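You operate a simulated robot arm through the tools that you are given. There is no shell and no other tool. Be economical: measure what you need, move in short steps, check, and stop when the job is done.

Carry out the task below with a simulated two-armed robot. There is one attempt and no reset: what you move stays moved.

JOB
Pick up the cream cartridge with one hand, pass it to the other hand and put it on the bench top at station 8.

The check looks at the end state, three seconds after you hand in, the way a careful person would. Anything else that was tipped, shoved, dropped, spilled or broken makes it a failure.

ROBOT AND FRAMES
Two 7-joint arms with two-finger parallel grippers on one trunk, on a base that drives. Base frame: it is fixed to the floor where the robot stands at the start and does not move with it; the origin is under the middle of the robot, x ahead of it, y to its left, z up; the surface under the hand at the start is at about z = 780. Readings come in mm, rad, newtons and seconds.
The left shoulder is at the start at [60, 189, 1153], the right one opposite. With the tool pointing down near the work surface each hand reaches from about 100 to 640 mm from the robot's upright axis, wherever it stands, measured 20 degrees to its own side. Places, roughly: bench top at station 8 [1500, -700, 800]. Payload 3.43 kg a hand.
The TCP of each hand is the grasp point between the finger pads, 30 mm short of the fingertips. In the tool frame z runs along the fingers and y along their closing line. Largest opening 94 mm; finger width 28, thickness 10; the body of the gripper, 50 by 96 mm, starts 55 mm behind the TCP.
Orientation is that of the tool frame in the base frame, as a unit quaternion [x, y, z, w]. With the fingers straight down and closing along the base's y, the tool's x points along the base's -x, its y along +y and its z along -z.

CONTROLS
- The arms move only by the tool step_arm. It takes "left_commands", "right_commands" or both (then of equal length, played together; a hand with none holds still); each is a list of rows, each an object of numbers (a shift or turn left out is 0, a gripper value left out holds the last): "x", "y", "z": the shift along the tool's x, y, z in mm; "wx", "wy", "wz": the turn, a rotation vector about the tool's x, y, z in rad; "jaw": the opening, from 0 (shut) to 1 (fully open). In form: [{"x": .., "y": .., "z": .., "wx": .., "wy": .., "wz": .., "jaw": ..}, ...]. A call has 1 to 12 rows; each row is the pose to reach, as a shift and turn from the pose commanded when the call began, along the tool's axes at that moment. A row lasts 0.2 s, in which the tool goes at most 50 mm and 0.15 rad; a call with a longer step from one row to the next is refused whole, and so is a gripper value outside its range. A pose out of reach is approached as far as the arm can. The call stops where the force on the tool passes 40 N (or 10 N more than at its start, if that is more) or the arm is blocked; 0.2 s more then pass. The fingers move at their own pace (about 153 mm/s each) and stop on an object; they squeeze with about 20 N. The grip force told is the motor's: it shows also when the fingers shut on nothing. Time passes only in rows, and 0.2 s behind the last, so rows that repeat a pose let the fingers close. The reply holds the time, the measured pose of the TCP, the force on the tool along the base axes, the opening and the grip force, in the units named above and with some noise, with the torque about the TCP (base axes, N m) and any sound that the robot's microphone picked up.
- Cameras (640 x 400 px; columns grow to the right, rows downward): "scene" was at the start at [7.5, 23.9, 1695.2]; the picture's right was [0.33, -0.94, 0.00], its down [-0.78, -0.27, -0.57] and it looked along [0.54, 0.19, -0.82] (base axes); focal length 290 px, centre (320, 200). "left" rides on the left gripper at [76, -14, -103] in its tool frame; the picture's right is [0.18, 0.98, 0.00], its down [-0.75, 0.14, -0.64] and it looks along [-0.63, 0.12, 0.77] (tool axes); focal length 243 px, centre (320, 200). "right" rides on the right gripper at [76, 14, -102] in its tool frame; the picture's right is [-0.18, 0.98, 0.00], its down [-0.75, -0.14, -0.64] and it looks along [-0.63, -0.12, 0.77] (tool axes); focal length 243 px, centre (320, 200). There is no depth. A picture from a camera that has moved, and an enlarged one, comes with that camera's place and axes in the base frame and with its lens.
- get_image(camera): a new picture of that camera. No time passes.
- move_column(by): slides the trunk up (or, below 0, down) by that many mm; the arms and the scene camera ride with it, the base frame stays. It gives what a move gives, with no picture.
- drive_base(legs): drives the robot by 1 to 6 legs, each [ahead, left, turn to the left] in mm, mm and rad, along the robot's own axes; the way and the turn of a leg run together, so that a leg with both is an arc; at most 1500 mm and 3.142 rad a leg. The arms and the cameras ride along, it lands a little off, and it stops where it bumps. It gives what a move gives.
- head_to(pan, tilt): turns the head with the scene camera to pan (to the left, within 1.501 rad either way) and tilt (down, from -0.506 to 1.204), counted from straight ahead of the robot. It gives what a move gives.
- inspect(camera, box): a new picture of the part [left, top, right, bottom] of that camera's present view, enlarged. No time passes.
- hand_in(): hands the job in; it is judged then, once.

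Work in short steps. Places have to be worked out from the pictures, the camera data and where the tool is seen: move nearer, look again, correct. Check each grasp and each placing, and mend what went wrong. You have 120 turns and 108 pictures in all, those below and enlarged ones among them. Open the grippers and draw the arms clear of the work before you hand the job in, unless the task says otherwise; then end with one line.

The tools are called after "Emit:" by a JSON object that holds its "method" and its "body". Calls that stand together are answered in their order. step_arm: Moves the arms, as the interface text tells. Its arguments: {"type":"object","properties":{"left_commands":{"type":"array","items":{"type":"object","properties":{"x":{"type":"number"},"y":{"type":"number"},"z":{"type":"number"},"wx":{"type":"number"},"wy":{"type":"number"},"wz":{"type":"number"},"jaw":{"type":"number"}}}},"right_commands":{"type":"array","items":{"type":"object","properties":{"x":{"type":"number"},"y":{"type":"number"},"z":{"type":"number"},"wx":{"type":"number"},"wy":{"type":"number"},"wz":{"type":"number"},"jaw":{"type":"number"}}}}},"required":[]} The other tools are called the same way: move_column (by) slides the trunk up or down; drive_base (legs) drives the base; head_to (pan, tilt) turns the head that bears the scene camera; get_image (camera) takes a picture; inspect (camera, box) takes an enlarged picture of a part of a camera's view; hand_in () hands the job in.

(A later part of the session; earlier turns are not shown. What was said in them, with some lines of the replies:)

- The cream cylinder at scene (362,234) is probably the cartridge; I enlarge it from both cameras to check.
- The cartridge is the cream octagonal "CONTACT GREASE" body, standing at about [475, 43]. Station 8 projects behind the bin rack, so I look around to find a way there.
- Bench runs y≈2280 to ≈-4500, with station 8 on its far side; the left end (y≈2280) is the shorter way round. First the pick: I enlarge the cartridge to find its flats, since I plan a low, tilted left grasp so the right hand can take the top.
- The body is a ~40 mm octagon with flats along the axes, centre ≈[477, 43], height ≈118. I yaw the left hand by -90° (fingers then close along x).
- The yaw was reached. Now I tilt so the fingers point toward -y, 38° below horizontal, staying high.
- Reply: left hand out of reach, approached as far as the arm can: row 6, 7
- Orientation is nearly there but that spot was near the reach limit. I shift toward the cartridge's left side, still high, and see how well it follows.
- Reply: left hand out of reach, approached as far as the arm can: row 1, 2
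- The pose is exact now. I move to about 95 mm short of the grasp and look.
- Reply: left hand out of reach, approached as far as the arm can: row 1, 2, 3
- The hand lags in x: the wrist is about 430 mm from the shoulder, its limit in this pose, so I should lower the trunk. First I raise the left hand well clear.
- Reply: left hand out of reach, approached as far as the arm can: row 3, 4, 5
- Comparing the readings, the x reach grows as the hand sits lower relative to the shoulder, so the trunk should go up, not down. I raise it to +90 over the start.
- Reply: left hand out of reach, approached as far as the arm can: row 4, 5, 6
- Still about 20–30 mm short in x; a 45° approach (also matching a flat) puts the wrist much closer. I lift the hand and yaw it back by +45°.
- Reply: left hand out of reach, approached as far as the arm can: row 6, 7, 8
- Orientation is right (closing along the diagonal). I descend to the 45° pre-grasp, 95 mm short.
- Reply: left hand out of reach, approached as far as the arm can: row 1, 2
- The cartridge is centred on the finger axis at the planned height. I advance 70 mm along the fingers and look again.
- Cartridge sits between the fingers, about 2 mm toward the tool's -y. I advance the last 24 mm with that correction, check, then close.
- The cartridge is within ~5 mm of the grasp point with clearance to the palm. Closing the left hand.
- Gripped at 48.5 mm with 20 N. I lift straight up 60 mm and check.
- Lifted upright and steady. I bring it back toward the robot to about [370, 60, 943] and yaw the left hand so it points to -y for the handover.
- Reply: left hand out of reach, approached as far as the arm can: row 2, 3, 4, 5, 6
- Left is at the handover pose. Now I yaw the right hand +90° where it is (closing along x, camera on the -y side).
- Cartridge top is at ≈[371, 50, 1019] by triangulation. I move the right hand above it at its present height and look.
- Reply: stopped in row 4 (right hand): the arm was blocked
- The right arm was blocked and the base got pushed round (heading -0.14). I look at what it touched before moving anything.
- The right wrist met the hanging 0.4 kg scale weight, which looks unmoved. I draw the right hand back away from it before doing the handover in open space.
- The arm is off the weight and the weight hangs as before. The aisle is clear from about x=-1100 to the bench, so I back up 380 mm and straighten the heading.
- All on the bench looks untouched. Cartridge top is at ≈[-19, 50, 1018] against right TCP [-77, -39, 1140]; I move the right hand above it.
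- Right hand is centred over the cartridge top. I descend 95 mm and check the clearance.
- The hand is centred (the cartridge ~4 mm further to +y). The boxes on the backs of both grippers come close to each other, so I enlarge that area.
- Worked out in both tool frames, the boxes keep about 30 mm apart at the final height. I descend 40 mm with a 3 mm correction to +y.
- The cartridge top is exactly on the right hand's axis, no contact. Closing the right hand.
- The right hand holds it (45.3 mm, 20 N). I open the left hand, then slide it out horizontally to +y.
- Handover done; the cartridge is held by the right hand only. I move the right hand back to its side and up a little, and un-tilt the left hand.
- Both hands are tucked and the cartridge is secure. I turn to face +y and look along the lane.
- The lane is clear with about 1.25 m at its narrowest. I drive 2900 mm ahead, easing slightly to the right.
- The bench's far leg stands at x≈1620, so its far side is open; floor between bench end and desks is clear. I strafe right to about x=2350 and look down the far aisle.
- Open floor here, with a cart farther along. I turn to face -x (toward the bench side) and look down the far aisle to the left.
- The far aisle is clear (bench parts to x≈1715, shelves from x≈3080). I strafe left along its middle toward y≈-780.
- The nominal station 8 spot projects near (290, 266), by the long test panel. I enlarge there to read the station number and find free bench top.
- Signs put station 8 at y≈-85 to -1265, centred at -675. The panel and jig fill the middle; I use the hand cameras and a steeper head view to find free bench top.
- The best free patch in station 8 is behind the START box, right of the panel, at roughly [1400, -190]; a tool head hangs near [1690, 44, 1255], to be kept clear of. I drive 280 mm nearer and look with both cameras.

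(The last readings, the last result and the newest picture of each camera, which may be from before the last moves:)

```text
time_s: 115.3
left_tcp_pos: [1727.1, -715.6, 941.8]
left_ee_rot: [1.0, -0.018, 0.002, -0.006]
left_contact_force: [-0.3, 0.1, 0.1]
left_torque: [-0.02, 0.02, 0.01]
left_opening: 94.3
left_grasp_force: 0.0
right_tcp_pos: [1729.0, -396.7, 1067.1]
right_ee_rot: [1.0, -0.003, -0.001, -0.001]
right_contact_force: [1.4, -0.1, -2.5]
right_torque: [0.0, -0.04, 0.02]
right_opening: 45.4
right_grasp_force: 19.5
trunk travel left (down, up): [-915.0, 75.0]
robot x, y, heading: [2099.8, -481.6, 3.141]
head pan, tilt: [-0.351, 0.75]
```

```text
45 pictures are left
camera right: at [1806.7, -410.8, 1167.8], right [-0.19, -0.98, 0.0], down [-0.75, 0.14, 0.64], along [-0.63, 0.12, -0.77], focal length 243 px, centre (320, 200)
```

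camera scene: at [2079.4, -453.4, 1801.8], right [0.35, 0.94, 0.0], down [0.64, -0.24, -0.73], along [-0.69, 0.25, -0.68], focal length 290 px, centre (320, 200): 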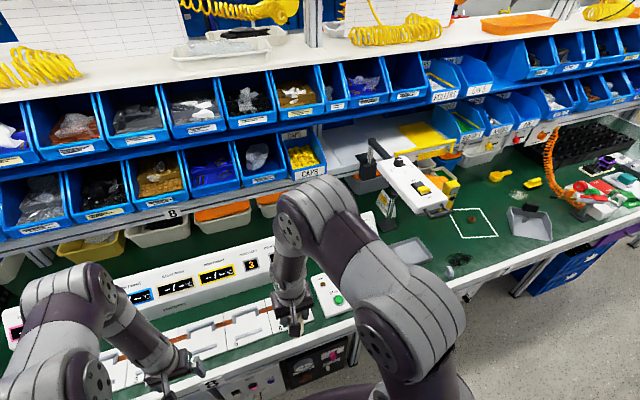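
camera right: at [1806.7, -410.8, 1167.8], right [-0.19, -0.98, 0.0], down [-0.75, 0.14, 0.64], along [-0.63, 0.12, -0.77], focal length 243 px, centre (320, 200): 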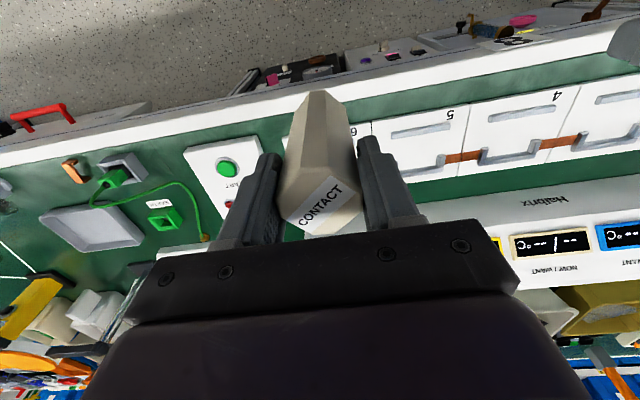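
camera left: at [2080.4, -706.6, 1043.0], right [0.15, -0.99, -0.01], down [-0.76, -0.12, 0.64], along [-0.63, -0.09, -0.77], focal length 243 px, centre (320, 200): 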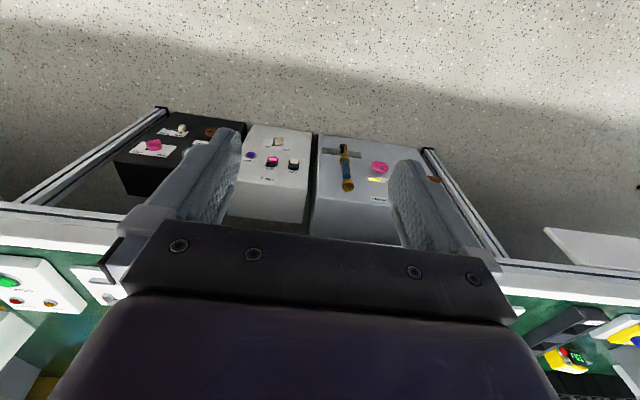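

The patch x≈1290–1470, y≈-280…-80 appears free (the green wire stays at y>-60). To reach it I'll raise both hands, then lower the trunk for more horizontal reach and edge closer.

Emit:
{"method": "step_arm", "body": {"left_commands": [{"z": -45}, {"z": -90}, {"z": -135}, {"z": -180}, {"z": -220}], "right_commands": [{"z": -20}, {"z": -40}, {"z": -60}, {"z": -80}, {"z": -100}]}}

Emit:
{"method": "move_column", "body": {"by": -130}}

Emit:
{"method": "drive_base", "body": {"legs": [[50, -80, 0]]}}

Emit:
{"method": "get_image", "body": {"camera": "scene"}}

```text
time_s: 116.5
left_tcp_pos: [1728.5, -718.0, 1162.6]
left_ee_rot: [1.0, -0.017, 0.0, -0.006]
left_contact_force: [0.2, 0.9, 0.1]
left_torque: [-0.02, 0.01, -0.02]
left_opening: 94.1
left_grasp_force: 0.0
right_tcp_pos: [1733.6, -396.1, 1166.2]
right_ee_rot: [1.0, -0.003, -0.001, -0.001]
right_contact_force: [1.3, 0.1, -2.6]
right_torque: [-0.01, 0.0, 0.02]
right_opening: 45.1
right_grasp_force: 20.1
trunk travel left (down, up): [-915.0, 75.0]
robot x, y, heading: [2094.1, -484.6, 3.138]
head pan, tilt: [-0.351, 0.75]
```

```text
time_s: 118.1
left_tcp_pos: [1727.4, -718.9, 1031.6]
left_ee_rot: [1.0, -0.018, 0.0, -0.006]
left_contact_force: [-0.3, -0.3, -0.7]
left_torque: [0.01, -0.03, 0.0]
left_opening: 93.9
left_grasp_force: 0.1
right_tcp_pos: [1730.3, -395.0, 1035.9]
right_ee_rot: [1.0, -0.003, -0.001, -0.001]
right_contact_force: [0.3, 0.5, -2.9]
right_torque: [-0.04, 0.03, 0.01]
right_opening: 45.5
right_grasp_force: 20.1
trunk travel left (down, up): [-785.0, 205.0]
robot x, y, heading: [2098.9, -483.2, 3.135]
head pan, tilt: [-0.351, 0.75]
```

```text
time_s: 119.2
left_tcp_pos: [1678.7, -637.1, 1031.7]
left_ee_rot: [1.0, -0.019, 0.001, -0.005]
left_contact_force: [-0.6, 0.2, 0.7]
left_torque: [-0.01, 0.01, -0.02]
left_opening: 93.8
left_grasp_force: 0.1
right_tcp_pos: [1682.5, -314.9, 1036.5]
right_ee_rot: [1.0, -0.004, -0.001, -0.001]
right_contact_force: [-0.6, 0.3, -3.0]
right_torque: [-0.02, -0.02, -0.01]
right_opening: 45.6
right_grasp_force: 20.3
trunk travel left (down, up): [-785.0, 205.0]
robot x, y, heading: [2043.1, -403.9, 3.136]
head pan, tilt: [-0.351, 0.75]
```

```text
44 pictures are left
camera scene: at [2031.0, -372.3, 1671.8], right [0.35, 0.94, 0.0], down [0.64, -0.24, -0.73], along [-0.69, 0.25, -0.68], focal length 290 px, centre (320, 200)
```

scene: 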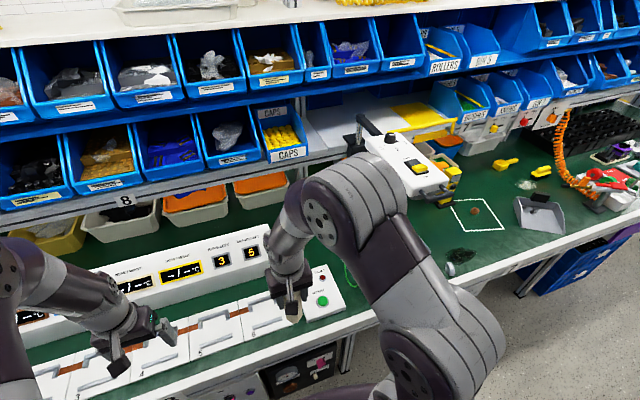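

The elbow stays ~200 mm from the hanging tool head (its left edge at y≈-20). I carry the cartridge at this height over toward [1440, -190].

Emit:
{"method": "step_arm", "body": {"right_commands": [{"x": -20, "y": -42}, {"x": -40, "y": -85}, {"x": -60, "y": -125}, {"x": -100, "y": -125}, {"x": -140, "y": -125}, {"x": -170, "y": -125}, {"x": -200, "y": -125}, {"x": -200, "y": -125}]}}

Emit:
{"method": "get_image", "body": {"camera": "right"}}

Emit:
{"method": "get_image", "body": {"camera": "scene"}}

```text
time_s: 121.0
left_tcp_pos: [1677.6, -637.2, 1033.4]
left_ee_rot: [1.0, -0.018, 0.0, -0.006]
left_contact_force: [0.1, -0.7, 0.3]
left_torque: [0.0, 0.0, 0.01]
left_opening: 94.1
left_grasp_force: 0.1
right_tcp_pos: [1483.3, -188.2, 1036.6]
right_ee_rot: [1.0, -0.004, -0.001, -0.001]
right_contact_force: [0.6, 0.3, -2.7]
right_torque: [0.01, -0.01, -0.02]
right_opening: 45.5
right_grasp_force: 19.9
trunk travel left (down, up): [-785.0, 205.0]
robot x, y, heading: [2049.1, -401.8, 3.137]
head pan, tilt: [-0.351, 0.75]
```

```text
43 pictures are left
camera right: at [1560.3, -202.3, 1137.9], right [-0.19, -0.98, 0.0], down [-0.75, 0.14, 0.64], along [-0.63, 0.12, -0.76], focal length 243 px, centre (320, 200)
```

right: 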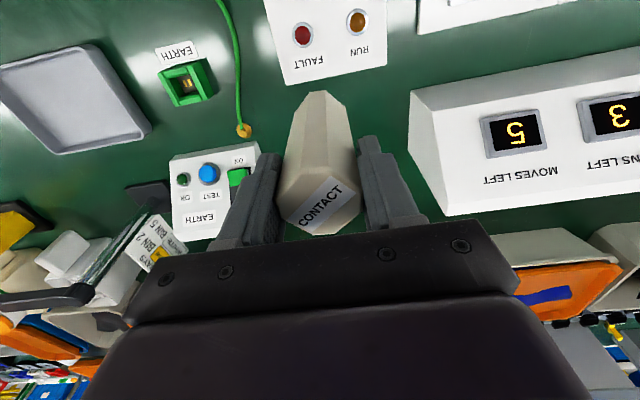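

```text
42 pictures are left
camera scene: at [2031.8, -372.0, 1671.8], right [0.35, 0.94, 0.0], down [0.64, -0.24, -0.73], along [-0.69, 0.25, -0.68], focal length 290 px, centre (320, 200)
```

scene: 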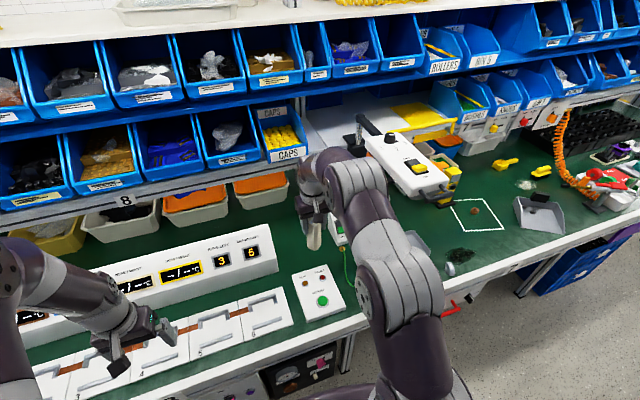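

The patch is confirmed free: START ends at x≈1474, panel at y≈-308, EARTH box at y≈-79. I go to [1420, -192] and descend 110 mm.

Emit:
{"method": "step_arm", "body": {"right_commands": [{"x": -32, "y": 2}, {"x": -63, "y": 3}, {"x": -63, "y": 3}, {"x": -63, "y": 3, "z": 30}, {"x": -63, "y": 3, "z": 60}, {"x": -63, "y": 3, "z": 90}, {"x": -63, "y": 3, "z": 110}, {"x": -63, "y": 3, "z": 110}]}}

Emit:
{"method": "get_image", "body": {"camera": "right"}}

Emit:
{"method": "inspect", "body": {"camera": "scene", "box": [240, 140, 400, 240]}}

```text
time_s: 122.8
left_tcp_pos: [1677.9, -638.0, 1032.2]
left_ee_rot: [1.0, -0.018, 0.001, -0.005]
left_contact_force: [0.1, -1.1, 0.6]
left_torque: [-0.02, 0.01, 0.02]
left_opening: 93.9
left_grasp_force: 0.1
right_tcp_pos: [1430.7, -189.4, 930.5]
right_ee_rot: [1.0, -0.004, 0.0, -0.002]
right_contact_force: [0.5, 1.3, -3.1]
right_torque: [0.04, -0.02, 0.01]
right_opening: 45.7
right_grasp_force: 20.4
right hand out of reach, approached as far as the arm can: row 1, 2, 3, 4, 5, 6, 7, 8
trunk travel left (down, up): [-785.0, 205.0]
robot x, y, heading: [2050.5, -398.5, 3.13]
head pan, tilt: [-0.351, 0.75]
```

```text
41 pictures are left
camera right: at [1508.3, -204.7, 1031.5], right [-0.19, -0.98, 0.0], down [-0.75, 0.14, 0.64], along [-0.63, 0.12, -0.77], focal length 243 px, centre (320, 200)
```

right: 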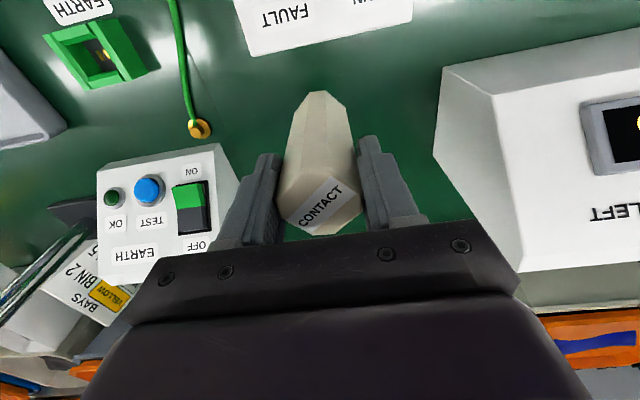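

```text
4.00 times, centred on (320, 190) of scene
camera zoom: at [2031.3, -372.3, 1671.8], right [0.35, 0.94, 0.0], down [0.64, -0.24, -0.73], along [-0.69, 0.26, -0.68], focal length 1160 px, centre (320, 240)
```

zoom: 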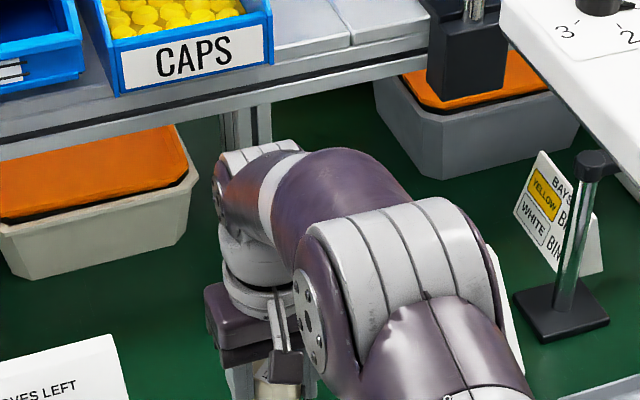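

At [1431, -189] with ~18 mm to START and plenty elsewhere. I descend in small rows, watching for contact.

Emit:
{"method": "step_arm", "body": {"right_commands": [{"z": 15}, {"z": 28}, {"z": 36}, {"z": 38}, {"z": 38}]}}

Emit:
{"method": "get_image", "body": {"camera": "right"}}

```text
time_s: 124.0
left_tcp_pos: [1677.7, -637.3, 1032.0]
left_ee_rot: [1.0, -0.018, 0.001, -0.007]
left_contact_force: [-0.7, 0.1, 0.2]
left_torque: [0.0, -0.02, 0.03]
left_opening: 93.8
left_grasp_force: 0.0
right_tcp_pos: [1431.3, -191.2, 892.6]
right_ee_rot: [1.0, -0.003, -0.001, -0.001]
right_contact_force: [-1.2, 0.8, -2.9]
right_torque: [0.01, 0.04, 0.01]
right_opening: 45.7
right_grasp_force: 19.8
trunk travel left (down, up): [-785.0, 205.0]
robot x, y, heading: [2048.0, -400.6, 3.14]
head pan, tilt: [-0.351, 0.75]
```

```text
39 pictures are left
camera right: at [1509.1, -205.9, 993.7], right [-0.19, -0.98, 0.0], down [-0.75, 0.14, 0.64], along [-0.63, 0.12, -0.77], focal length 243 px, centre (320, 200)
```

right: 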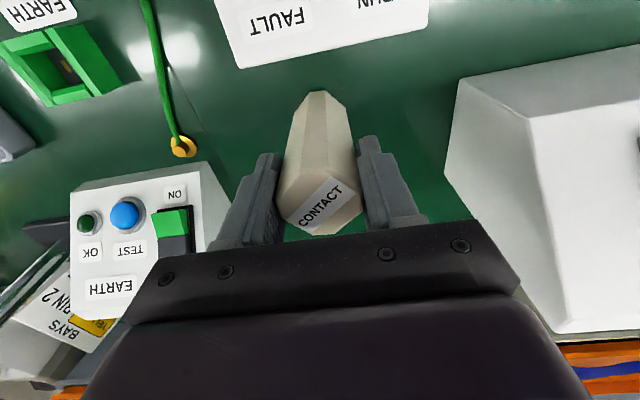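

No contact yet at z=892.6; I lower in 1–2 mm rows until the force shows the bench.

Emit:
{"method": "step_arm", "body": {"right_commands": [{"z": 2}, {"z": 3}, {"z": 4}, {"z": 5}, {"z": 6}]}}

```text
time_s: 125.2
left_tcp_pos: [1679.3, -638.7, 1031.6]
left_ee_rot: [1.0, -0.018, 0.001, -0.006]
left_contact_force: [0.6, 0.7, 0.3]
left_torque: [-0.04, -0.05, -0.02]
left_opening: 93.9
left_grasp_force: 0.1
right_tcp_pos: [1431.9, -192.2, 887.5]
right_ee_rot: [1.0, -0.002, -0.002, -0.002]
right_contact_force: [1.2, 0.5, 9.5]
right_torque: [-0.01, -0.31, -0.01]
right_opening: 45.4
right_grasp_force: 20.2
trunk travel left (down, up): [-785.0, 205.0]
robot x, y, heading: [2053.5, -398.7, 3.136]
head pan, tilt: [-0.351, 0.75]
```

The bench now bears the cartridge (+12 N upward). I open the hand gradually and look.

Emit:
{"method": "step_arm", "body": {"right_commands": [{"z": -1, "jaw": 0.52}, {"z": -1, "jaw": 0.6}, {"z": -1, "jaw": 0.75}, {"z": -1, "jaw": 0.85}, {"z": -1, "jaw": 0.85}]}}

Emit:
{"method": "get_image", "body": {"camera": "right"}}

```text
time_s: 126.4
left_tcp_pos: [1678.3, -638.3, 1031.5]
left_ee_rot: [1.0, -0.018, 0.0, -0.007]
left_contact_force: [0.1, -0.1, 0.0]
left_torque: [0.01, 0.01, -0.03]
left_opening: 93.9
left_grasp_force: 0.0
right_tcp_pos: [1431.5, -190.9, 887.1]
right_ee_rot: [1.0, -0.003, -0.001, -0.001]
right_contact_force: [-1.3, 1.0, 0.7]
right_torque: [0.01, 0.05, 0.0]
right_opening: 80.0
right_grasp_force: 0.1
trunk travel left (down, up): [-785.0, 205.0]
robot x, y, heading: [2050.0, -404.8, 3.138]
head pan, tilt: [-0.351, 0.75]
```

```text
38 pictures are left
camera right: at [1508.5, -205.5, 987.8], right [-0.19, -0.98, 0.0], down [-0.75, 0.14, 0.64], along [-0.63, 0.12, -0.76], focal length 243 px, centre (320, 200)
```

right: 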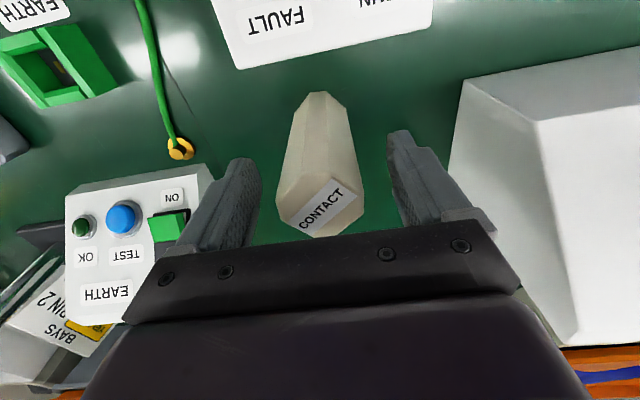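

The cartridge stands by itself. I lift the right hand straight up and check it.

Emit:
{"method": "step_arm", "body": {"right_commands": [{"z": -20, "jaw": 0.85}, {"z": -50, "jaw": 0.85}, {"z": -90, "jaw": 0.85}, {"z": -130, "jaw": 0.85}, {"z": -150, "jaw": 0.85}]}}

Emit:
{"method": "get_image", "body": {"camera": "right"}}

```text
time_s: 127.6
left_tcp_pos: [1679.1, -636.7, 1031.0]
left_ee_rot: [1.0, -0.018, 0.001, -0.005]
left_contact_force: [0.7, 0.4, 0.6]
left_torque: [0.01, 0.02, 0.0]
left_opening: 94.1
left_grasp_force: 0.2
right_tcp_pos: [1460.6, -191.5, 1024.4]
right_ee_rot: [1.0, -0.004, -0.001, 0.0]
right_contact_force: [-0.2, 0.3, 0.4]
right_torque: [-0.01, 0.0, -0.01]
right_opening: 79.8
right_grasp_force: 0.1
right hand out of reach, approached as far as the arm can: row 3, 4, 5
trunk travel left (down, up): [-785.0, 205.0]
robot x, y, heading: [2049.4, -397.2, 3.138]
head pan, tilt: [-0.351, 0.75]
```

```text
37 pictures are left
camera right: at [1537.5, -206.8, 1124.7], right [-0.19, -0.98, 0.0], down [-0.75, 0.14, 0.64], along [-0.63, 0.12, -0.76], focal length 243 px, centre (320, 200)
```

right: 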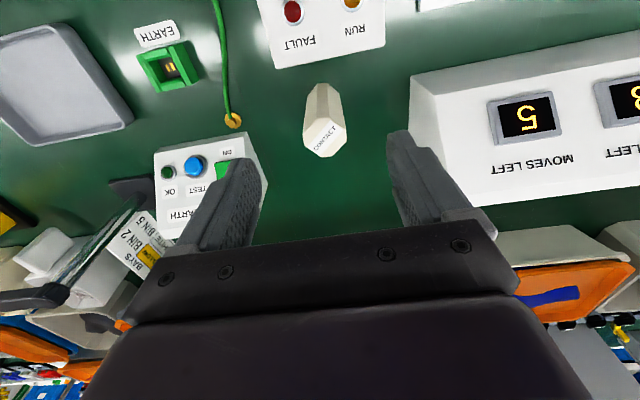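

It stands upright and free. I retract the right arm the way it came, then back the robot away and take a final look.

Emit:
{"method": "step_arm", "body": {"right_commands": [{"x": 40}, {"x": 80}, {"x": 120}, {"x": 160, "y": 40}, {"x": 200, "y": 80}, {"x": 220, "y": 120}, {"x": 220, "y": 120}]}}

Emit:
{"method": "drive_base", "body": {"legs": [[-330, 0, 0]]}}

Emit:
{"method": "head_to", "body": {"pan": -0.2, "tilt": 0.6}}

Emit:
{"method": "get_image", "body": {"camera": "scene"}}

```text
refused: row 4 steps farther than a row can; nothing moved
```

```text
time_s: 129.8
left_tcp_pos: [2003.9, -637.0, 1031.0]
left_ee_rot: [1.0, -0.023, 0.001, -0.006]
left_contact_force: [-0.1, 0.1, -0.7]
left_torque: [-0.01, -0.02, -0.01]
left_opening: 94.2
left_grasp_force: 0.3
right_tcp_pos: [1790.3, -189.1, 1023.1]
right_ee_rot: [1.0, -0.009, -0.002, -0.001]
right_contact_force: [0.7, -0.5, -0.1]
right_torque: [-0.02, -0.01, 0.03]
right_opening: 79.9
right_grasp_force: 0.0
trunk travel left (down, up): [-785.0, 205.0]
robot x, y, heading: [2379.5, -406.2, 3.126]
head pan, tilt: [-0.351, 0.75]
```

```text
time_s: 130.5
left_tcp_pos: [2004.8, -636.6, 1032.3]
left_ee_rot: [1.0, -0.024, 0.0, -0.007]
left_contact_force: [-0.7, 0.0, -0.3]
left_torque: [0.01, 0.06, -0.01]
left_opening: 93.9
left_grasp_force: 0.1
right_tcp_pos: [1791.4, -191.4, 1023.4]
right_ee_rot: [1.0, -0.009, -0.001, -0.001]
right_contact_force: [0.1, -0.7, -0.2]
right_torque: [-0.02, 0.02, 0.05]
right_opening: 79.9
right_grasp_force: 0.0
trunk travel left (down, up): [-785.0, 205.0]
robot x, y, heading: [2375.9, -404.8, 3.126]
head pan, tilt: [-0.201, 0.6]
```

```text
36 pictures are left
camera scene: at [2351.6, -386.3, 1684.7], right [0.22, 0.98, 0.0], down [0.55, -0.12, -0.82], along [-0.81, 0.18, -0.57], focal length 290 px, centre (320, 200)
```

scene: 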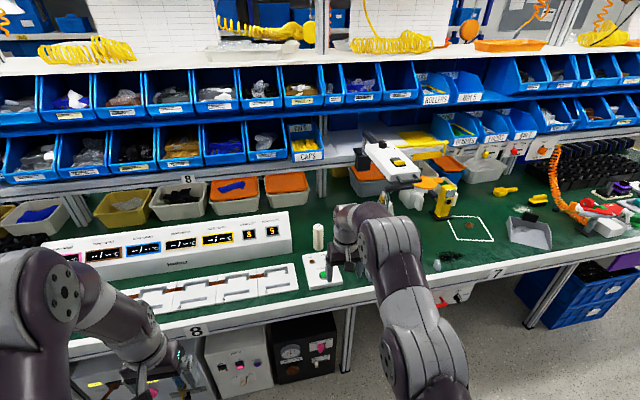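

The arm step was refused but backing up carried the hand clear; the cartridge stands upright at station 8 with everything around it undisturbed. I open the right hand fully, draw it in, and check once more.

Emit:
{"method": "step_arm", "body": {"right_commands": [{"x": 40, "jaw": 1.0}, {"x": 80, "jaw": 1.0}, {"x": 120, "jaw": 1.0}, {"x": 150, "y": 30, "jaw": 1.0}, {"x": 180, "y": 60, "jaw": 1.0}]}}

Emit:
{"method": "inspect", "body": {"camera": "scene", "box": [220, 170, 460, 320]}}

```text
time_s: 131.7
left_tcp_pos: [2004.5, -637.8, 1032.6]
left_ee_rot: [1.0, -0.024, 0.0, -0.005]
left_contact_force: [0.4, 0.3, 0.3]
left_torque: [0.02, -0.01, 0.03]
left_opening: 94.2
left_grasp_force: 0.0
right_tcp_pos: [1973.4, -252.7, 1021.5]
right_ee_rot: [1.0, -0.008, -0.001, -0.001]
right_contact_force: [-0.3, 0.7, 1.0]
right_torque: [0.02, 0.02, 0.01]
right_opening: 93.9
right_grasp_force: 0.0
trunk travel left (down, up): [-785.0, 205.0]
robot x, y, heading: [2375.6, -404.2, 3.13]
head pan, tilt: [-0.201, 0.6]
```

```text
2.67 times, centred on (340, 245) of scene
camera zoom: at [2352.0, -387.5, 1684.7], right [0.22, 0.98, 0.0], down [0.55, -0.12, -0.83], along [-0.81, 0.18, -0.56], focal length 773 px, centre (267, 80)
```

zoom: 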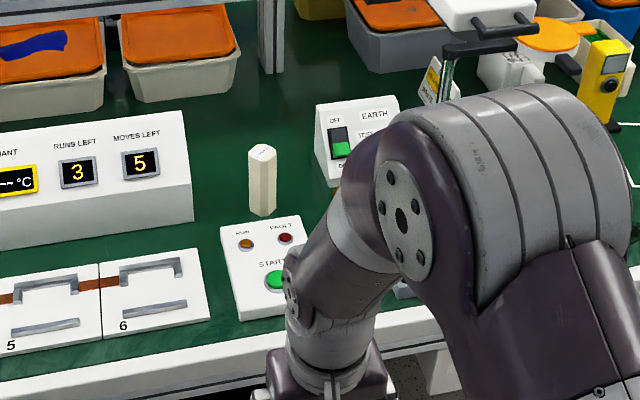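

The cartridge stands upright on the bench top at station 8, clear of its neighbours, and both hands are open and clear. Handing in.

Emit:
{"method": "hand_in", "body": {}}

```text
The job is handed in.
```

The cream cartridge went from the left hand to the right hand and now stands upright on the bench top at station 8, behind the START box at about [1431, -191]. On the way, the right arm bumped the hanging 0.4 kg scale weight near where the cartridge was picked up. The push shifted the robot's base, but the weight looked unmoved in the pictures afterwards. In the pictures, everything else looked undisturbed.
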